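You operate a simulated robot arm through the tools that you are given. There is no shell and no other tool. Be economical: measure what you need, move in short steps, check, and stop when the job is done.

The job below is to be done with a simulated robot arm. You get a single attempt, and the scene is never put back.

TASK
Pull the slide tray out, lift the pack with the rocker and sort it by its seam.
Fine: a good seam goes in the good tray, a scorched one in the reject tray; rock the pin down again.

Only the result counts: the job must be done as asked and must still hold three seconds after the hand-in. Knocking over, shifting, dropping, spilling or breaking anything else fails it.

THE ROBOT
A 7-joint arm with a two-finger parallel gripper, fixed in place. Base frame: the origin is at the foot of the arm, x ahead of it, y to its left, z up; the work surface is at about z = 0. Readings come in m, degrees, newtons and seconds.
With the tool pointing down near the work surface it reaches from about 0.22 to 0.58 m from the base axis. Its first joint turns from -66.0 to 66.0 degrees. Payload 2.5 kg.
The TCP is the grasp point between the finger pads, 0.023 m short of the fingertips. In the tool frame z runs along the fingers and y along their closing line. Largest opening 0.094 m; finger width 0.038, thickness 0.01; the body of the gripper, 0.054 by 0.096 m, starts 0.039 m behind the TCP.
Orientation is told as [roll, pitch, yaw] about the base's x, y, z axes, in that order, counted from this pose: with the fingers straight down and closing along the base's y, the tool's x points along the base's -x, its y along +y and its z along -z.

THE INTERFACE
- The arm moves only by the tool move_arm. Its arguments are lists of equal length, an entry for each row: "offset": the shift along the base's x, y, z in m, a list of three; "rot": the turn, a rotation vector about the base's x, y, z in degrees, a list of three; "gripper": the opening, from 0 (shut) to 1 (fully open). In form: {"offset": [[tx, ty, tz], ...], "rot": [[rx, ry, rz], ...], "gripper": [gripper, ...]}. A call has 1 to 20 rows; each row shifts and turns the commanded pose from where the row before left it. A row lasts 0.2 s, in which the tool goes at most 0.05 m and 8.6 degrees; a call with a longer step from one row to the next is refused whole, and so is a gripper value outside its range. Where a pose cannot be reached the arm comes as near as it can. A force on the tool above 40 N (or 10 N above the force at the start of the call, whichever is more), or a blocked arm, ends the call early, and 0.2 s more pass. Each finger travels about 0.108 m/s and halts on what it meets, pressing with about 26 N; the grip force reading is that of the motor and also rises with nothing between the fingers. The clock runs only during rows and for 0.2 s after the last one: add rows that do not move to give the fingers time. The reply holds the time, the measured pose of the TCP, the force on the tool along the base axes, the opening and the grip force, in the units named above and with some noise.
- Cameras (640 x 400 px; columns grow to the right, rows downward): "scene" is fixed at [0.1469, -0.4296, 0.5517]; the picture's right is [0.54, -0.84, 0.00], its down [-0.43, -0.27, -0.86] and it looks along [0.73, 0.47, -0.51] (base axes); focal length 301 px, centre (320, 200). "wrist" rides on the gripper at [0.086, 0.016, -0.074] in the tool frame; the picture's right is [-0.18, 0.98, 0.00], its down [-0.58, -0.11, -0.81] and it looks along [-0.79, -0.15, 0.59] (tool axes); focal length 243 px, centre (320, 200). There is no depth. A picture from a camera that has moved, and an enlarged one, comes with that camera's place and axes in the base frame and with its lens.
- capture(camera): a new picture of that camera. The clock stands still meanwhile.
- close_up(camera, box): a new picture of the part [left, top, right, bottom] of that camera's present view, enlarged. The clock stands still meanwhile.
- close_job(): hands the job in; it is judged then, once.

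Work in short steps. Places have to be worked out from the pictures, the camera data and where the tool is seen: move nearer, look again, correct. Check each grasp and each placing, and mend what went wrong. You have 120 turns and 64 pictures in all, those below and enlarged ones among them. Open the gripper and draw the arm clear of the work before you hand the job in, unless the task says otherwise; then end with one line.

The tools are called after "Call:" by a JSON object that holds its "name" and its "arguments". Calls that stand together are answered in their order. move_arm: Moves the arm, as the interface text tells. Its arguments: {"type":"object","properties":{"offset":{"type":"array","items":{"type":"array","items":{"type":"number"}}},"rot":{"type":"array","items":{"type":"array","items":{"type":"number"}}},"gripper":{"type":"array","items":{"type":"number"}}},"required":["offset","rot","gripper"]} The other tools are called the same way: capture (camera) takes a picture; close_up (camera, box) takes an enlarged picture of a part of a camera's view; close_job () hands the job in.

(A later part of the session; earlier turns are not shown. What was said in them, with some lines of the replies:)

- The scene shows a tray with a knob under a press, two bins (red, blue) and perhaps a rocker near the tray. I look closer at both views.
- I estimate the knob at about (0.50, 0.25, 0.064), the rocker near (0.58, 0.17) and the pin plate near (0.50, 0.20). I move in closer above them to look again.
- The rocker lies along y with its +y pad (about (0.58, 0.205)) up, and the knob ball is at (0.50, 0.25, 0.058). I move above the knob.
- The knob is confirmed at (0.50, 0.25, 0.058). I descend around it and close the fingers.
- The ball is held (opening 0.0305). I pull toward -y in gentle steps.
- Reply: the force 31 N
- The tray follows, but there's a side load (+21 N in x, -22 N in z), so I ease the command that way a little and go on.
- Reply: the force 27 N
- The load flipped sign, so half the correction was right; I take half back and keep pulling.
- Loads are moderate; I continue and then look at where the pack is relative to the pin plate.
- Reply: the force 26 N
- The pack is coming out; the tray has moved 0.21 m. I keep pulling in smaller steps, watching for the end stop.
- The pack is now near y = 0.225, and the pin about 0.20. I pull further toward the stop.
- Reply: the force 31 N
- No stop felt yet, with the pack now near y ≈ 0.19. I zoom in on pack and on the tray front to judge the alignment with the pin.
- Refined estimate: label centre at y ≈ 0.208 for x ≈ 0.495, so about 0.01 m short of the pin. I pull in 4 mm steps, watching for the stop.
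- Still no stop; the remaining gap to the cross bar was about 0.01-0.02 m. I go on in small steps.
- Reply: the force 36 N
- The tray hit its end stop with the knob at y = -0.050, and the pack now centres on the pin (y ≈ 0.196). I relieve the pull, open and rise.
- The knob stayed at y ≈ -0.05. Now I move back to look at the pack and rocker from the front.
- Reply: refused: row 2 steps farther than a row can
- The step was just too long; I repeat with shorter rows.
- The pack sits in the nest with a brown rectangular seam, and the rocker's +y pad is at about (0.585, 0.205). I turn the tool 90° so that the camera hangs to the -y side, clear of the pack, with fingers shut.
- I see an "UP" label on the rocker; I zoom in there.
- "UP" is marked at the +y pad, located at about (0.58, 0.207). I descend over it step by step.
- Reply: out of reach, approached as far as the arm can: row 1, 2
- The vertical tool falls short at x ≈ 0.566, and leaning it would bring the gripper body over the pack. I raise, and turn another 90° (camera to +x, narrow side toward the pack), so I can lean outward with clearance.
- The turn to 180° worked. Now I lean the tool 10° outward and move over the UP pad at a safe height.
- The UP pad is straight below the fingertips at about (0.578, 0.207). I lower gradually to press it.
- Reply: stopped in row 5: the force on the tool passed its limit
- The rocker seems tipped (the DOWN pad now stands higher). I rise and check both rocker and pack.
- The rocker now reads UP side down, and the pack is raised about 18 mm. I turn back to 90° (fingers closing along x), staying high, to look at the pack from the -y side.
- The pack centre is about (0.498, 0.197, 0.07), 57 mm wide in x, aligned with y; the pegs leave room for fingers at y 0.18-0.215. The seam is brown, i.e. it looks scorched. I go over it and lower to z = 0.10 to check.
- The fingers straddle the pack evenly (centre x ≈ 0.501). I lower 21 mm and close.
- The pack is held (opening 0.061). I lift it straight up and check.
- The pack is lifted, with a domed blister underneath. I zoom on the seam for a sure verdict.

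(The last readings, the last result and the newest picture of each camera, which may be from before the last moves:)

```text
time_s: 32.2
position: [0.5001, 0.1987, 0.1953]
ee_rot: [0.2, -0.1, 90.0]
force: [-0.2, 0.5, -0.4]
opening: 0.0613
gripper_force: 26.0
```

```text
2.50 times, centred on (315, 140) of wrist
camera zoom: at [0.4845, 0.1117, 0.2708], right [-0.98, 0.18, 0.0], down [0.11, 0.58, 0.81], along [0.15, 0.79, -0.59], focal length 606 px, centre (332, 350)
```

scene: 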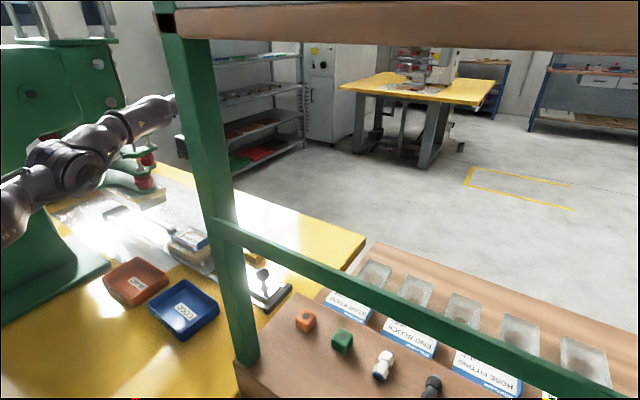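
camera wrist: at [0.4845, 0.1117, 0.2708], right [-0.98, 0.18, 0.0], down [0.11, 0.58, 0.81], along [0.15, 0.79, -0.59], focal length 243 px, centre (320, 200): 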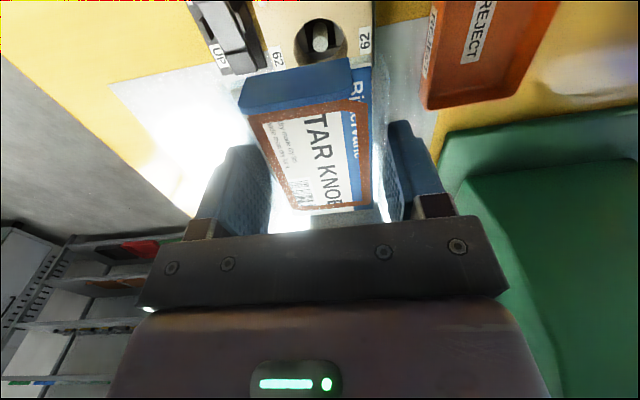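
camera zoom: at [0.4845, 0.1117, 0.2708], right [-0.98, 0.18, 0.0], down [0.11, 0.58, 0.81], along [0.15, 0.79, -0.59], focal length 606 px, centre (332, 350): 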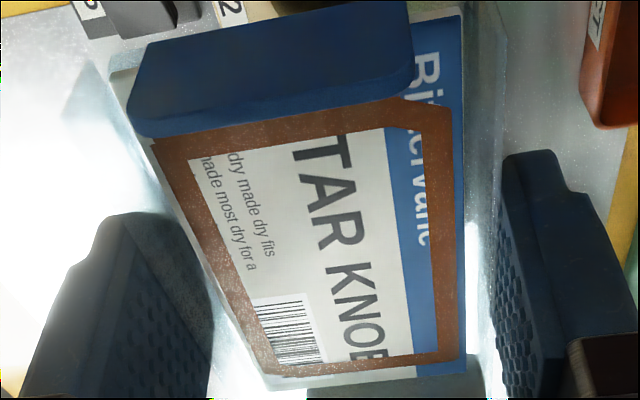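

The seam is brown-burnt all round: scorched, so reject. I carry the pack over the reject tray, centre about (0.347, 0.211), staying high.

Call:
{"name": "move_arm", "arguments": {"offset": [[-0.015, 0.001, 0], [-0.025, 0.002, 0], [-0.03, 0.003, 0], [-0.03, 0.003, 0], [-0.03, 0.003, 0], [-0.023, 0, 0], [0, 0, 0]], "rot": [[0, 0, 0], [0, 0, 0], [0, 0, 0], [0, 0, 0], [0, 0, 0], [0, 0, 0], [0, 0, 0]], "gripper": [0.4, 0.4, 0.4, 0.4, 0.4, 0.4, 0.4]}}

Call:
{"name": "capture", "arguments": {"camera": "wrist"}}

Call:
{"name": "close_up", "arguments": {"camera": "scene", "box": [60, 190, 240, 340]}}

```text
time_s: 33.8
position: [0.3445, 0.2089, 0.1942]
ee_rot: [0.1, -0.1, 90.1]
force: [0.2, -0.2, -1.0]
opening: 0.0609
gripper_force: 25.8
```

```text
20 pictures are left
camera wrist: at [0.329, 0.1232, 0.2694], right [-0.98, 0.18, 0.0], down [0.11, 0.58, 0.81], along [0.15, 0.79, -0.59], focal length 243 px, centre (320, 200)
```

wrist: 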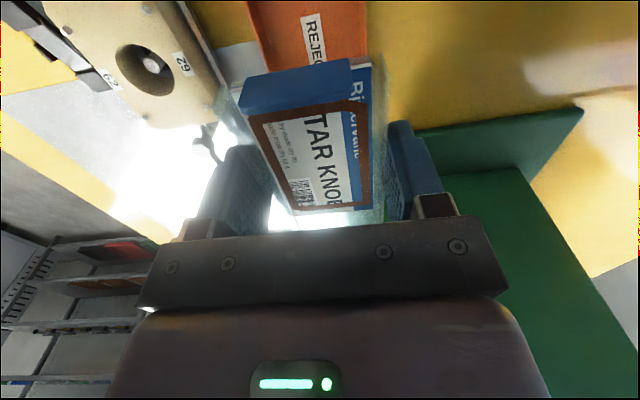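

```text
2.67 times, centred on (150, 265) of scene
camera zoom: at [0.1469, -0.4296, 0.5517], right [0.54, -0.84, 0.0], down [-0.43, -0.27, -0.86], along [0.73, 0.47, -0.51], focal length 802 px, centre (773, 27)
```

zoom: 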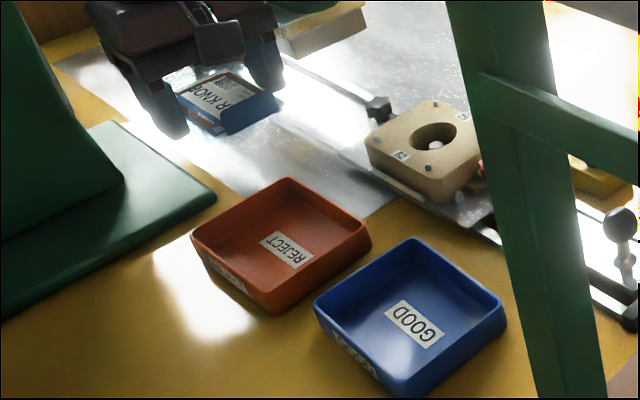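

Refined tray rim: x 0.305-0.393, y 0.155-0.286, centre (0.349, 0.221). I zoom to see how far the pack reaches below the fingertips.

Call:
{"name": "close_up", "arguments": {"camera": "scene", "box": [90, 195, 180, 255]}}

```text
6.67 times, centred on (135, 225) of scene
camera zoom: at [0.1469, -0.4296, 0.5517], right [0.54, -0.84, 0.0], down [-0.43, -0.27, -0.86], along [0.73, 0.47, -0.51], focal length 2006 px, centre (1553, 33)
```

zoom: 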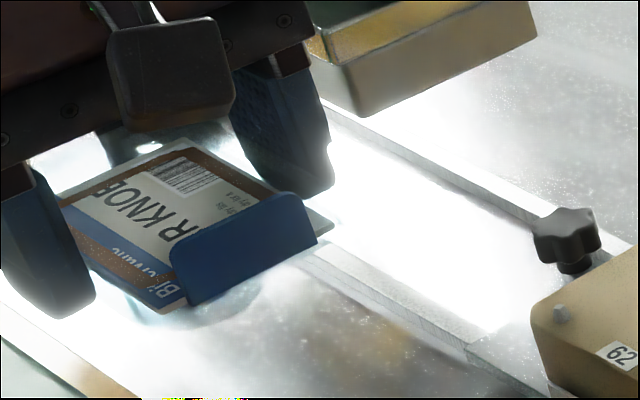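

The dome reaches roughly 1.5 cm below the fingertips, so I can set the pack in with the tips staying just above the rim. I centre it and lower in small steps.

Call:
{"name": "move_arm", "arguments": {"offset": [[0.0045, 0.009, -0.02], [0, 0, -0.035], [0, 0, -0.03], [0, 0, -0.025], [0, 0, -0.01], [0, 0, -0.006]], "rot": [[0, 0, 0], [0, 0, 0], [0, 0, 0], [0, 0, 0], [0, 0, 0], [0, 0, 0]], "gripper": [0.4, 0.4, 0.4, 0.4, 0.4, 0.4]}}

Call:
{"name": "close_up", "arguments": {"camera": "scene", "box": [80, 230, 200, 320]}}

```text
time_s: 35.2
position: [0.3507, 0.22, 0.0691]
ee_rot: [0.2, -0.2, 90.0]
force: [-0.4, 0.0, -0.3]
opening: 0.0611
gripper_force: 26.2
```

```text
4.44 times, centred on (140, 275) of scene
camera zoom: at [0.1469, -0.4296, 0.5517], right [0.54, -0.84, 0.0], down [-0.43, -0.27, -0.86], along [0.73, 0.47, -0.51], focal length 1337 px, centre (1120, -133)
```

zoom: 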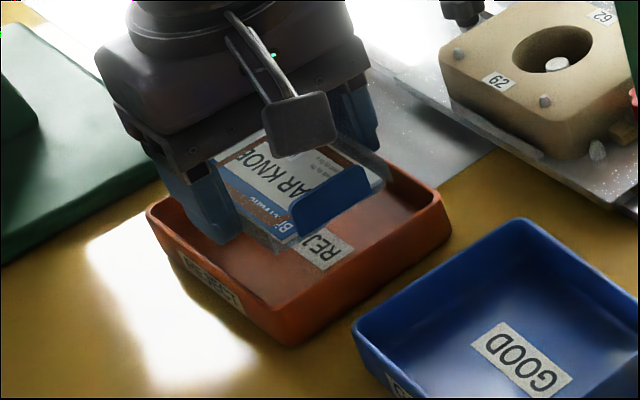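

The rim seems a bit lower (z ≈ 0.02), which shifts its centre to about (0.354, 0.233). I correct and lower further, watching the force.

Call:
{"name": "move_arm", "arguments": {"offset": [[0.003, 0.011, 0], [0, 0, -0.006], [0, 0, -0.005], [0, 0, -0.005], [0, 0, 0]], "rot": [[0, 0, 0], [0, 0, 0], [0, 0, 0], [0, 0, 0], [0, 0, 0]], "gripper": [0.4, 0.4, 0.4, 0.4, 0.4]}}

Call:
{"name": "close_up", "arguments": {"camera": "scene", "box": [80, 230, 200, 320]}}

```text
time_s: 36.4
position: [0.3535, 0.2302, 0.0527]
ee_rot: [0.1, 0.0, 90.0]
force: [0.8, 0.3, -1.5]
opening: 0.061
gripper_force: 26.1
```

```text
4.44 times, centred on (140, 275) of scene
camera zoom: at [0.1469, -0.4296, 0.5517], right [0.54, -0.84, 0.0], down [-0.43, -0.27, -0.86], along [0.73, 0.47, -0.51], focal length 1337 px, centre (1120, -133)
```

zoom: 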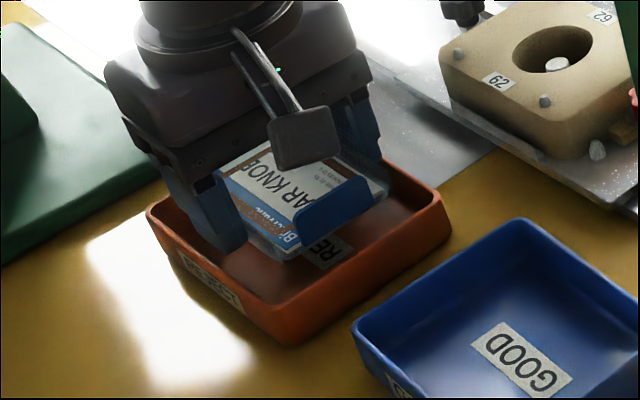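

No contact yet and the tips are at z ≈ 0.03, still above the rim. I lower 2 mm at a time a little more.

Call:
{"name": "move_arm", "arguments": {"offset": [[0.001, 0, -0.002], [0, 0, -0.002], [0, 0, -0.002], [0, 0, 0]], "rot": [[0, 0, 0], [0, 0, 0], [0, 0, 0], [0, 0, 0]], "gripper": [0.4, 0.4, 0.4, 0.4]}}

Call:
{"name": "close_up", "arguments": {"camera": "scene", "box": [100, 245, 180, 305]}}

```text
time_s: 37.4
position: [0.3558, 0.2313, 0.0482]
ee_rot: [0.0, -0.3, 90.0]
force: [-2.3, 2.7, 16.3]
opening: 0.0611
gripper_force: 26.6
```

```text
6.67 times, centred on (140, 275) of scene
camera zoom: at [0.1469, -0.4296, 0.5516], right [0.54, -0.84, 0.0], down [-0.43, -0.27, -0.86], along [0.73, 0.47, -0.51], focal length 2006 px, centre (1520, -300)
```

zoom: 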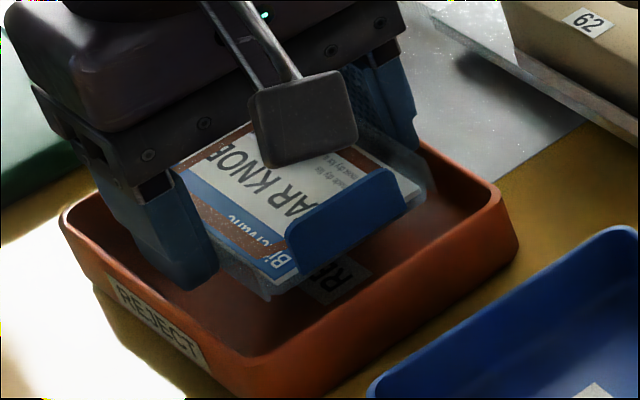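

A 16 N upward contact: the dome is on the floor, or the far finger touches the rim. I raise 3 mm, shift slightly to -x, then open a little.

Call:
{"name": "move_arm", "arguments": {"offset": [[0, 0, 0.003], [-0.003, 0, 0], [0, 0, 0], [0, 0, 0], [0, 0, 0]], "rot": [[0, 0, 0], [0, 0, 0], [0, 0, 0], [0, 0, 0], [0, 0, 0]], "gripper": [0.4, 0.4, 0.7, 0.72, 0.72]}}

Call:
{"name": "close_up", "arguments": {"camera": "scene", "box": [80, 230, 200, 320]}}

```text
time_s: 38.6
position: [0.352, 0.2304, 0.0506]
ee_rot: [0.3, 0.0, 90.0]
force: [0.0, 0.4, -0.5]
opening: 0.0676
gripper_force: 0.1
```

```text
4.44 times, centred on (140, 275) of scene
camera zoom: at [0.1469, -0.4296, 0.5517], right [0.54, -0.84, 0.0], down [-0.43, -0.27, -0.86], along [0.73, 0.47, -0.51], focal length 1337 px, centre (1120, -133)
```

zoom: 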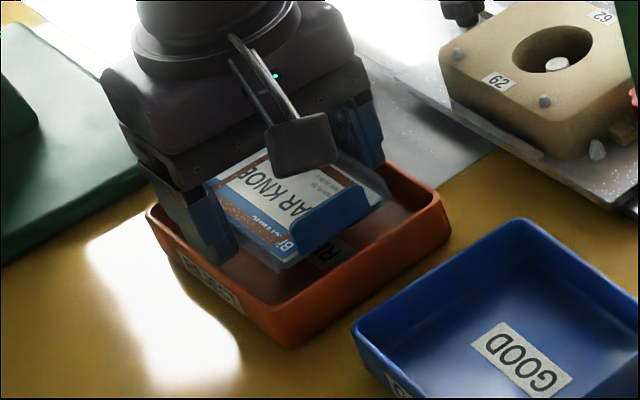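

Released without any push. I rise straight up and check that the pack rests in the tray.

Call:
{"name": "move_arm", "arguments": {"offset": [[0, 0, 0.01], [0, 0, 0.03], [0, 0, 0.04], [0, 0, 0.04], [0, 0, 0.03]], "rot": [[0, 0, 0], [0, 0, 0], [0, 0, 0], [0, 0, 0], [0, 0, 0]], "gripper": [0.72, 0.72, 0.72, 0.72, 0.72]}}

Call:
{"name": "close_up", "arguments": {"camera": "scene", "box": [80, 200, 240, 320]}}

```text
time_s: 39.8
position: [0.3515, 0.2299, 0.2006]
ee_rot: [0.4, -0.1, 90.0]
force: [-0.7, 0.4, 0.3]
opening: 0.0677
gripper_force: 0.0
```

```text
3.33 times, centred on (160, 260) of scene
camera zoom: at [0.1469, -0.4296, 0.5517], right [0.54, -0.84, 0.0], down [-0.43, -0.27, -0.86], along [0.73, 0.47, -0.51], focal length 1003 px, centre (853, 0)
```

zoom: 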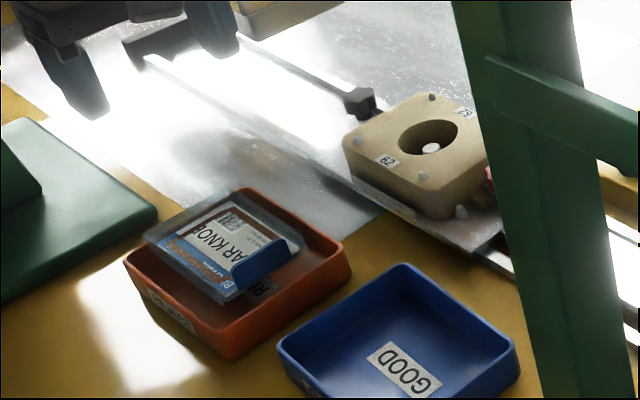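

The pack rests well inside the reject tray. Next I shut the fingers, turn to 180° again and go above the DOWN pad at about (0.580, 0.145).

Call:
{"name": "move_arm", "arguments": {"offset": [[0.018, -0.0077, 0], [0.018, -0.0077, 0], [0.018, -0.0077, 0], [0.018, -0.0077, 0], [0.018, -0.0077, 0], [0.018, -0.0077, 0], [0.018, -0.0077, 0], [0.018, -0.0077, 0], [0.018, -0.0077, 0], [0.018, -0.0077, 0], [0.018, -0.0077, 0], [0.014, 0, -0.03], [0.013, 0, -0.03], [0, 0, -0.03], [0, 0, 0]], "rot": [[0, 0, 8.2], [0, 0, 8.2], [0, 0, 8.2], [0, 0, 8.2], [0, 0, 8.2], [0, 0, 8.2], [0, 0, 8.2], [0, 0, 8.2], [0, 0, 8.2], [0, 0, 8.2], [0, 0, 8], [0, -5, 0], [0, -5, 0], [0, 0, 0], [0, 0, 0]], "gripper": [0.72, 0, 0, 0, 0, 0, 0, 0, 0, 0, 0, 0, 0, 0, 0]}}

Call:
{"name": "capture", "arguments": {"camera": "wrist"}}

```text
time_s: 43.0
position: [0.5768, 0.1449, 0.1096]
ee_rot: [0.1, 10.0, 180.0]
force: [0.5, 0.2, -0.3]
opening: 0.0002
gripper_force: 25.4
```

```text
12 pictures are left
camera wrist: at [0.6493, 0.1292, 0.1983], right [-0.18, -0.98, -0.03], down [-0.71, 0.11, 0.69], along [-0.68, 0.15, -0.72], focal length 243 px, centre (320, 200)
```

wrist: 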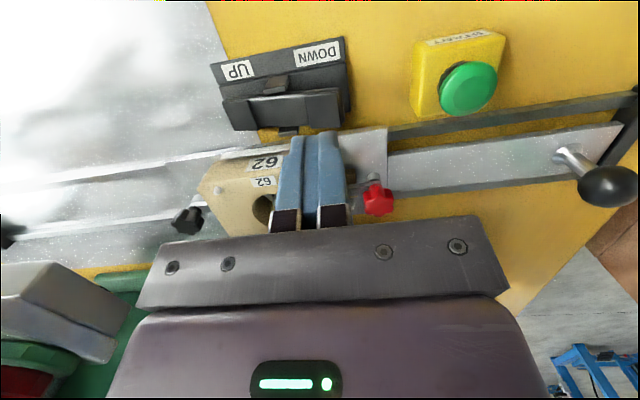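

The DOWN pad is at (0.581, 0.144), directly below. I press it the same way.

Call:
{"name": "move_arm", "arguments": {"offset": [[0.002, -0.001, -0.03], [0, 0, -0.015], [0, 0, -0.009], [0, 0, -0.006], [0, 0, -0.005]], "rot": [[0, 0, 0], [0, 0, 0], [0, 0, 0], [0, 0, 0], [0, 0, 0]], "gripper": [0, 0, 0, 0, 0]}}

```text
time_s: 44.2
position: [0.5794, 0.1436, 0.0509]
ee_rot: [0.2, 9.7, 179.9]
force: [-6.7, -3.0, 8.6]
opening: 0.0
gripper_force: 25.9
stopped in row 5: the force on the tool passed its limit (the readings are from after the stop); the commanded pose is now the measured one
```

Same stop height as before, so the rocker should be tipped. I rise, back off and open the gripper, then check rocker, pin and tray.

Call:
{"name": "move_arm", "arguments": {"offset": [[0.002, 0, 0.02], [0, 0, 0.035], [-0.01, 0, 0.04], [-0.01, -0.01, 0.04]], "rot": [[0, 0, 0], [0, 0, 0], [0, 0, 0], [0, 0, 0]], "gripper": [0, 0, 0.5, 1]}}

Call:
{"name": "close_up", "arguments": {"camera": "wrist", "box": [180, 0, 440, 220]}}

Call:
{"name": "close_up", "arguments": {"camera": "scene", "box": [80, 180, 300, 330]}}

```text
time_s: 45.2
position: [0.5611, 0.135, 0.1853]
ee_rot: [0.2, 9.7, 180.0]
force: [-0.2, 0.4, 0.5]
opening: 0.0941
gripper_force: 0.0
```

```text
1.82 times, centred on (310, 110) of wrist
camera zoom: at [0.6333, 0.1194, 0.274], right [-0.18, -0.98, -0.03], down [-0.71, 0.11, 0.7], along [-0.68, 0.15, -0.72], focal length 441 px, centre (338, 364)
```

zoom: 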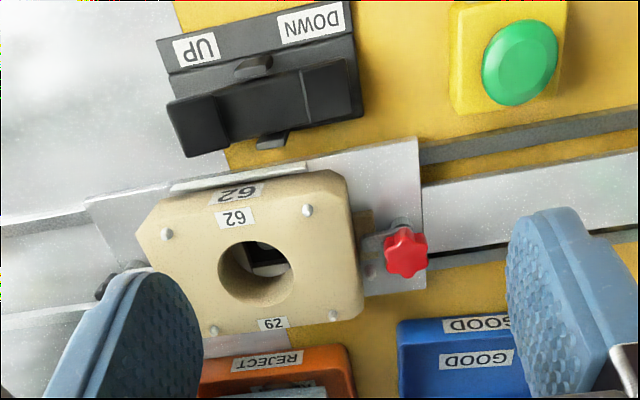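

```text
2.67 times, centred on (190, 255) of scene
camera zoom: at [0.1469, -0.4296, 0.5517], right [0.54, -0.84, 0.0], down [-0.43, -0.27, -0.86], along [0.73, 0.47, -0.51], focal length 802 px, centre (667, 53)
```

zoom: 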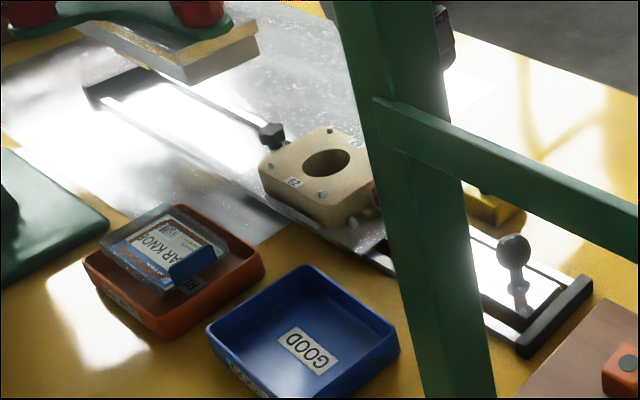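

The pin is down (hole empty), the rocker is back on DOWN, the tray is out and the pack is in the reject tray. I draw the arm up and clear.

Call:
{"name": "move_arm", "arguments": {"offset": [[-0.02, -0.01, 0.035], [-0.02, -0.01, 0.035], [-0.03, -0.02, 0.03], [-0.03, -0.02, 0.03], [-0.02, -0.01, 0.03], [0, 0, 0], [0, 0, 0]], "rot": [[0, 5, 0], [0, 5, 0], [0, 0, 0], [0, 0, 0], [0, 0, 0], [0, 0, 0], [0, 0, 0]], "gripper": [1, 1, 1, 1, 1, 1, 1]}}

Call:
{"name": "capture", "arguments": {"camera": "scene"}}

```text
time_s: 46.8
position: [0.4401, 0.0615, 0.3462]
ee_rot: [0.2, -0.3, 179.9]
force: [0.0, 0.7, 0.1]
opening: 0.0941
gripper_force: 0.0
```

```text
9 pictures are left
```

scene: 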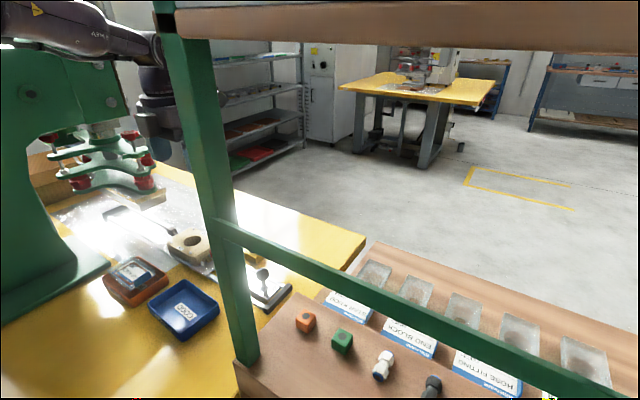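

Everything is in place and the arm is clear, so I hand the job in.

Call:
{"name": "close_job", "arguments": {}}

```text
The job is handed in.
```

I pulled the slide tray out to its stop and lifted the pack with the rocker. The seam was brown all round, so I judged it scorched and put the pack in the reject tray. The pin is rocked down again and the arm is clear.
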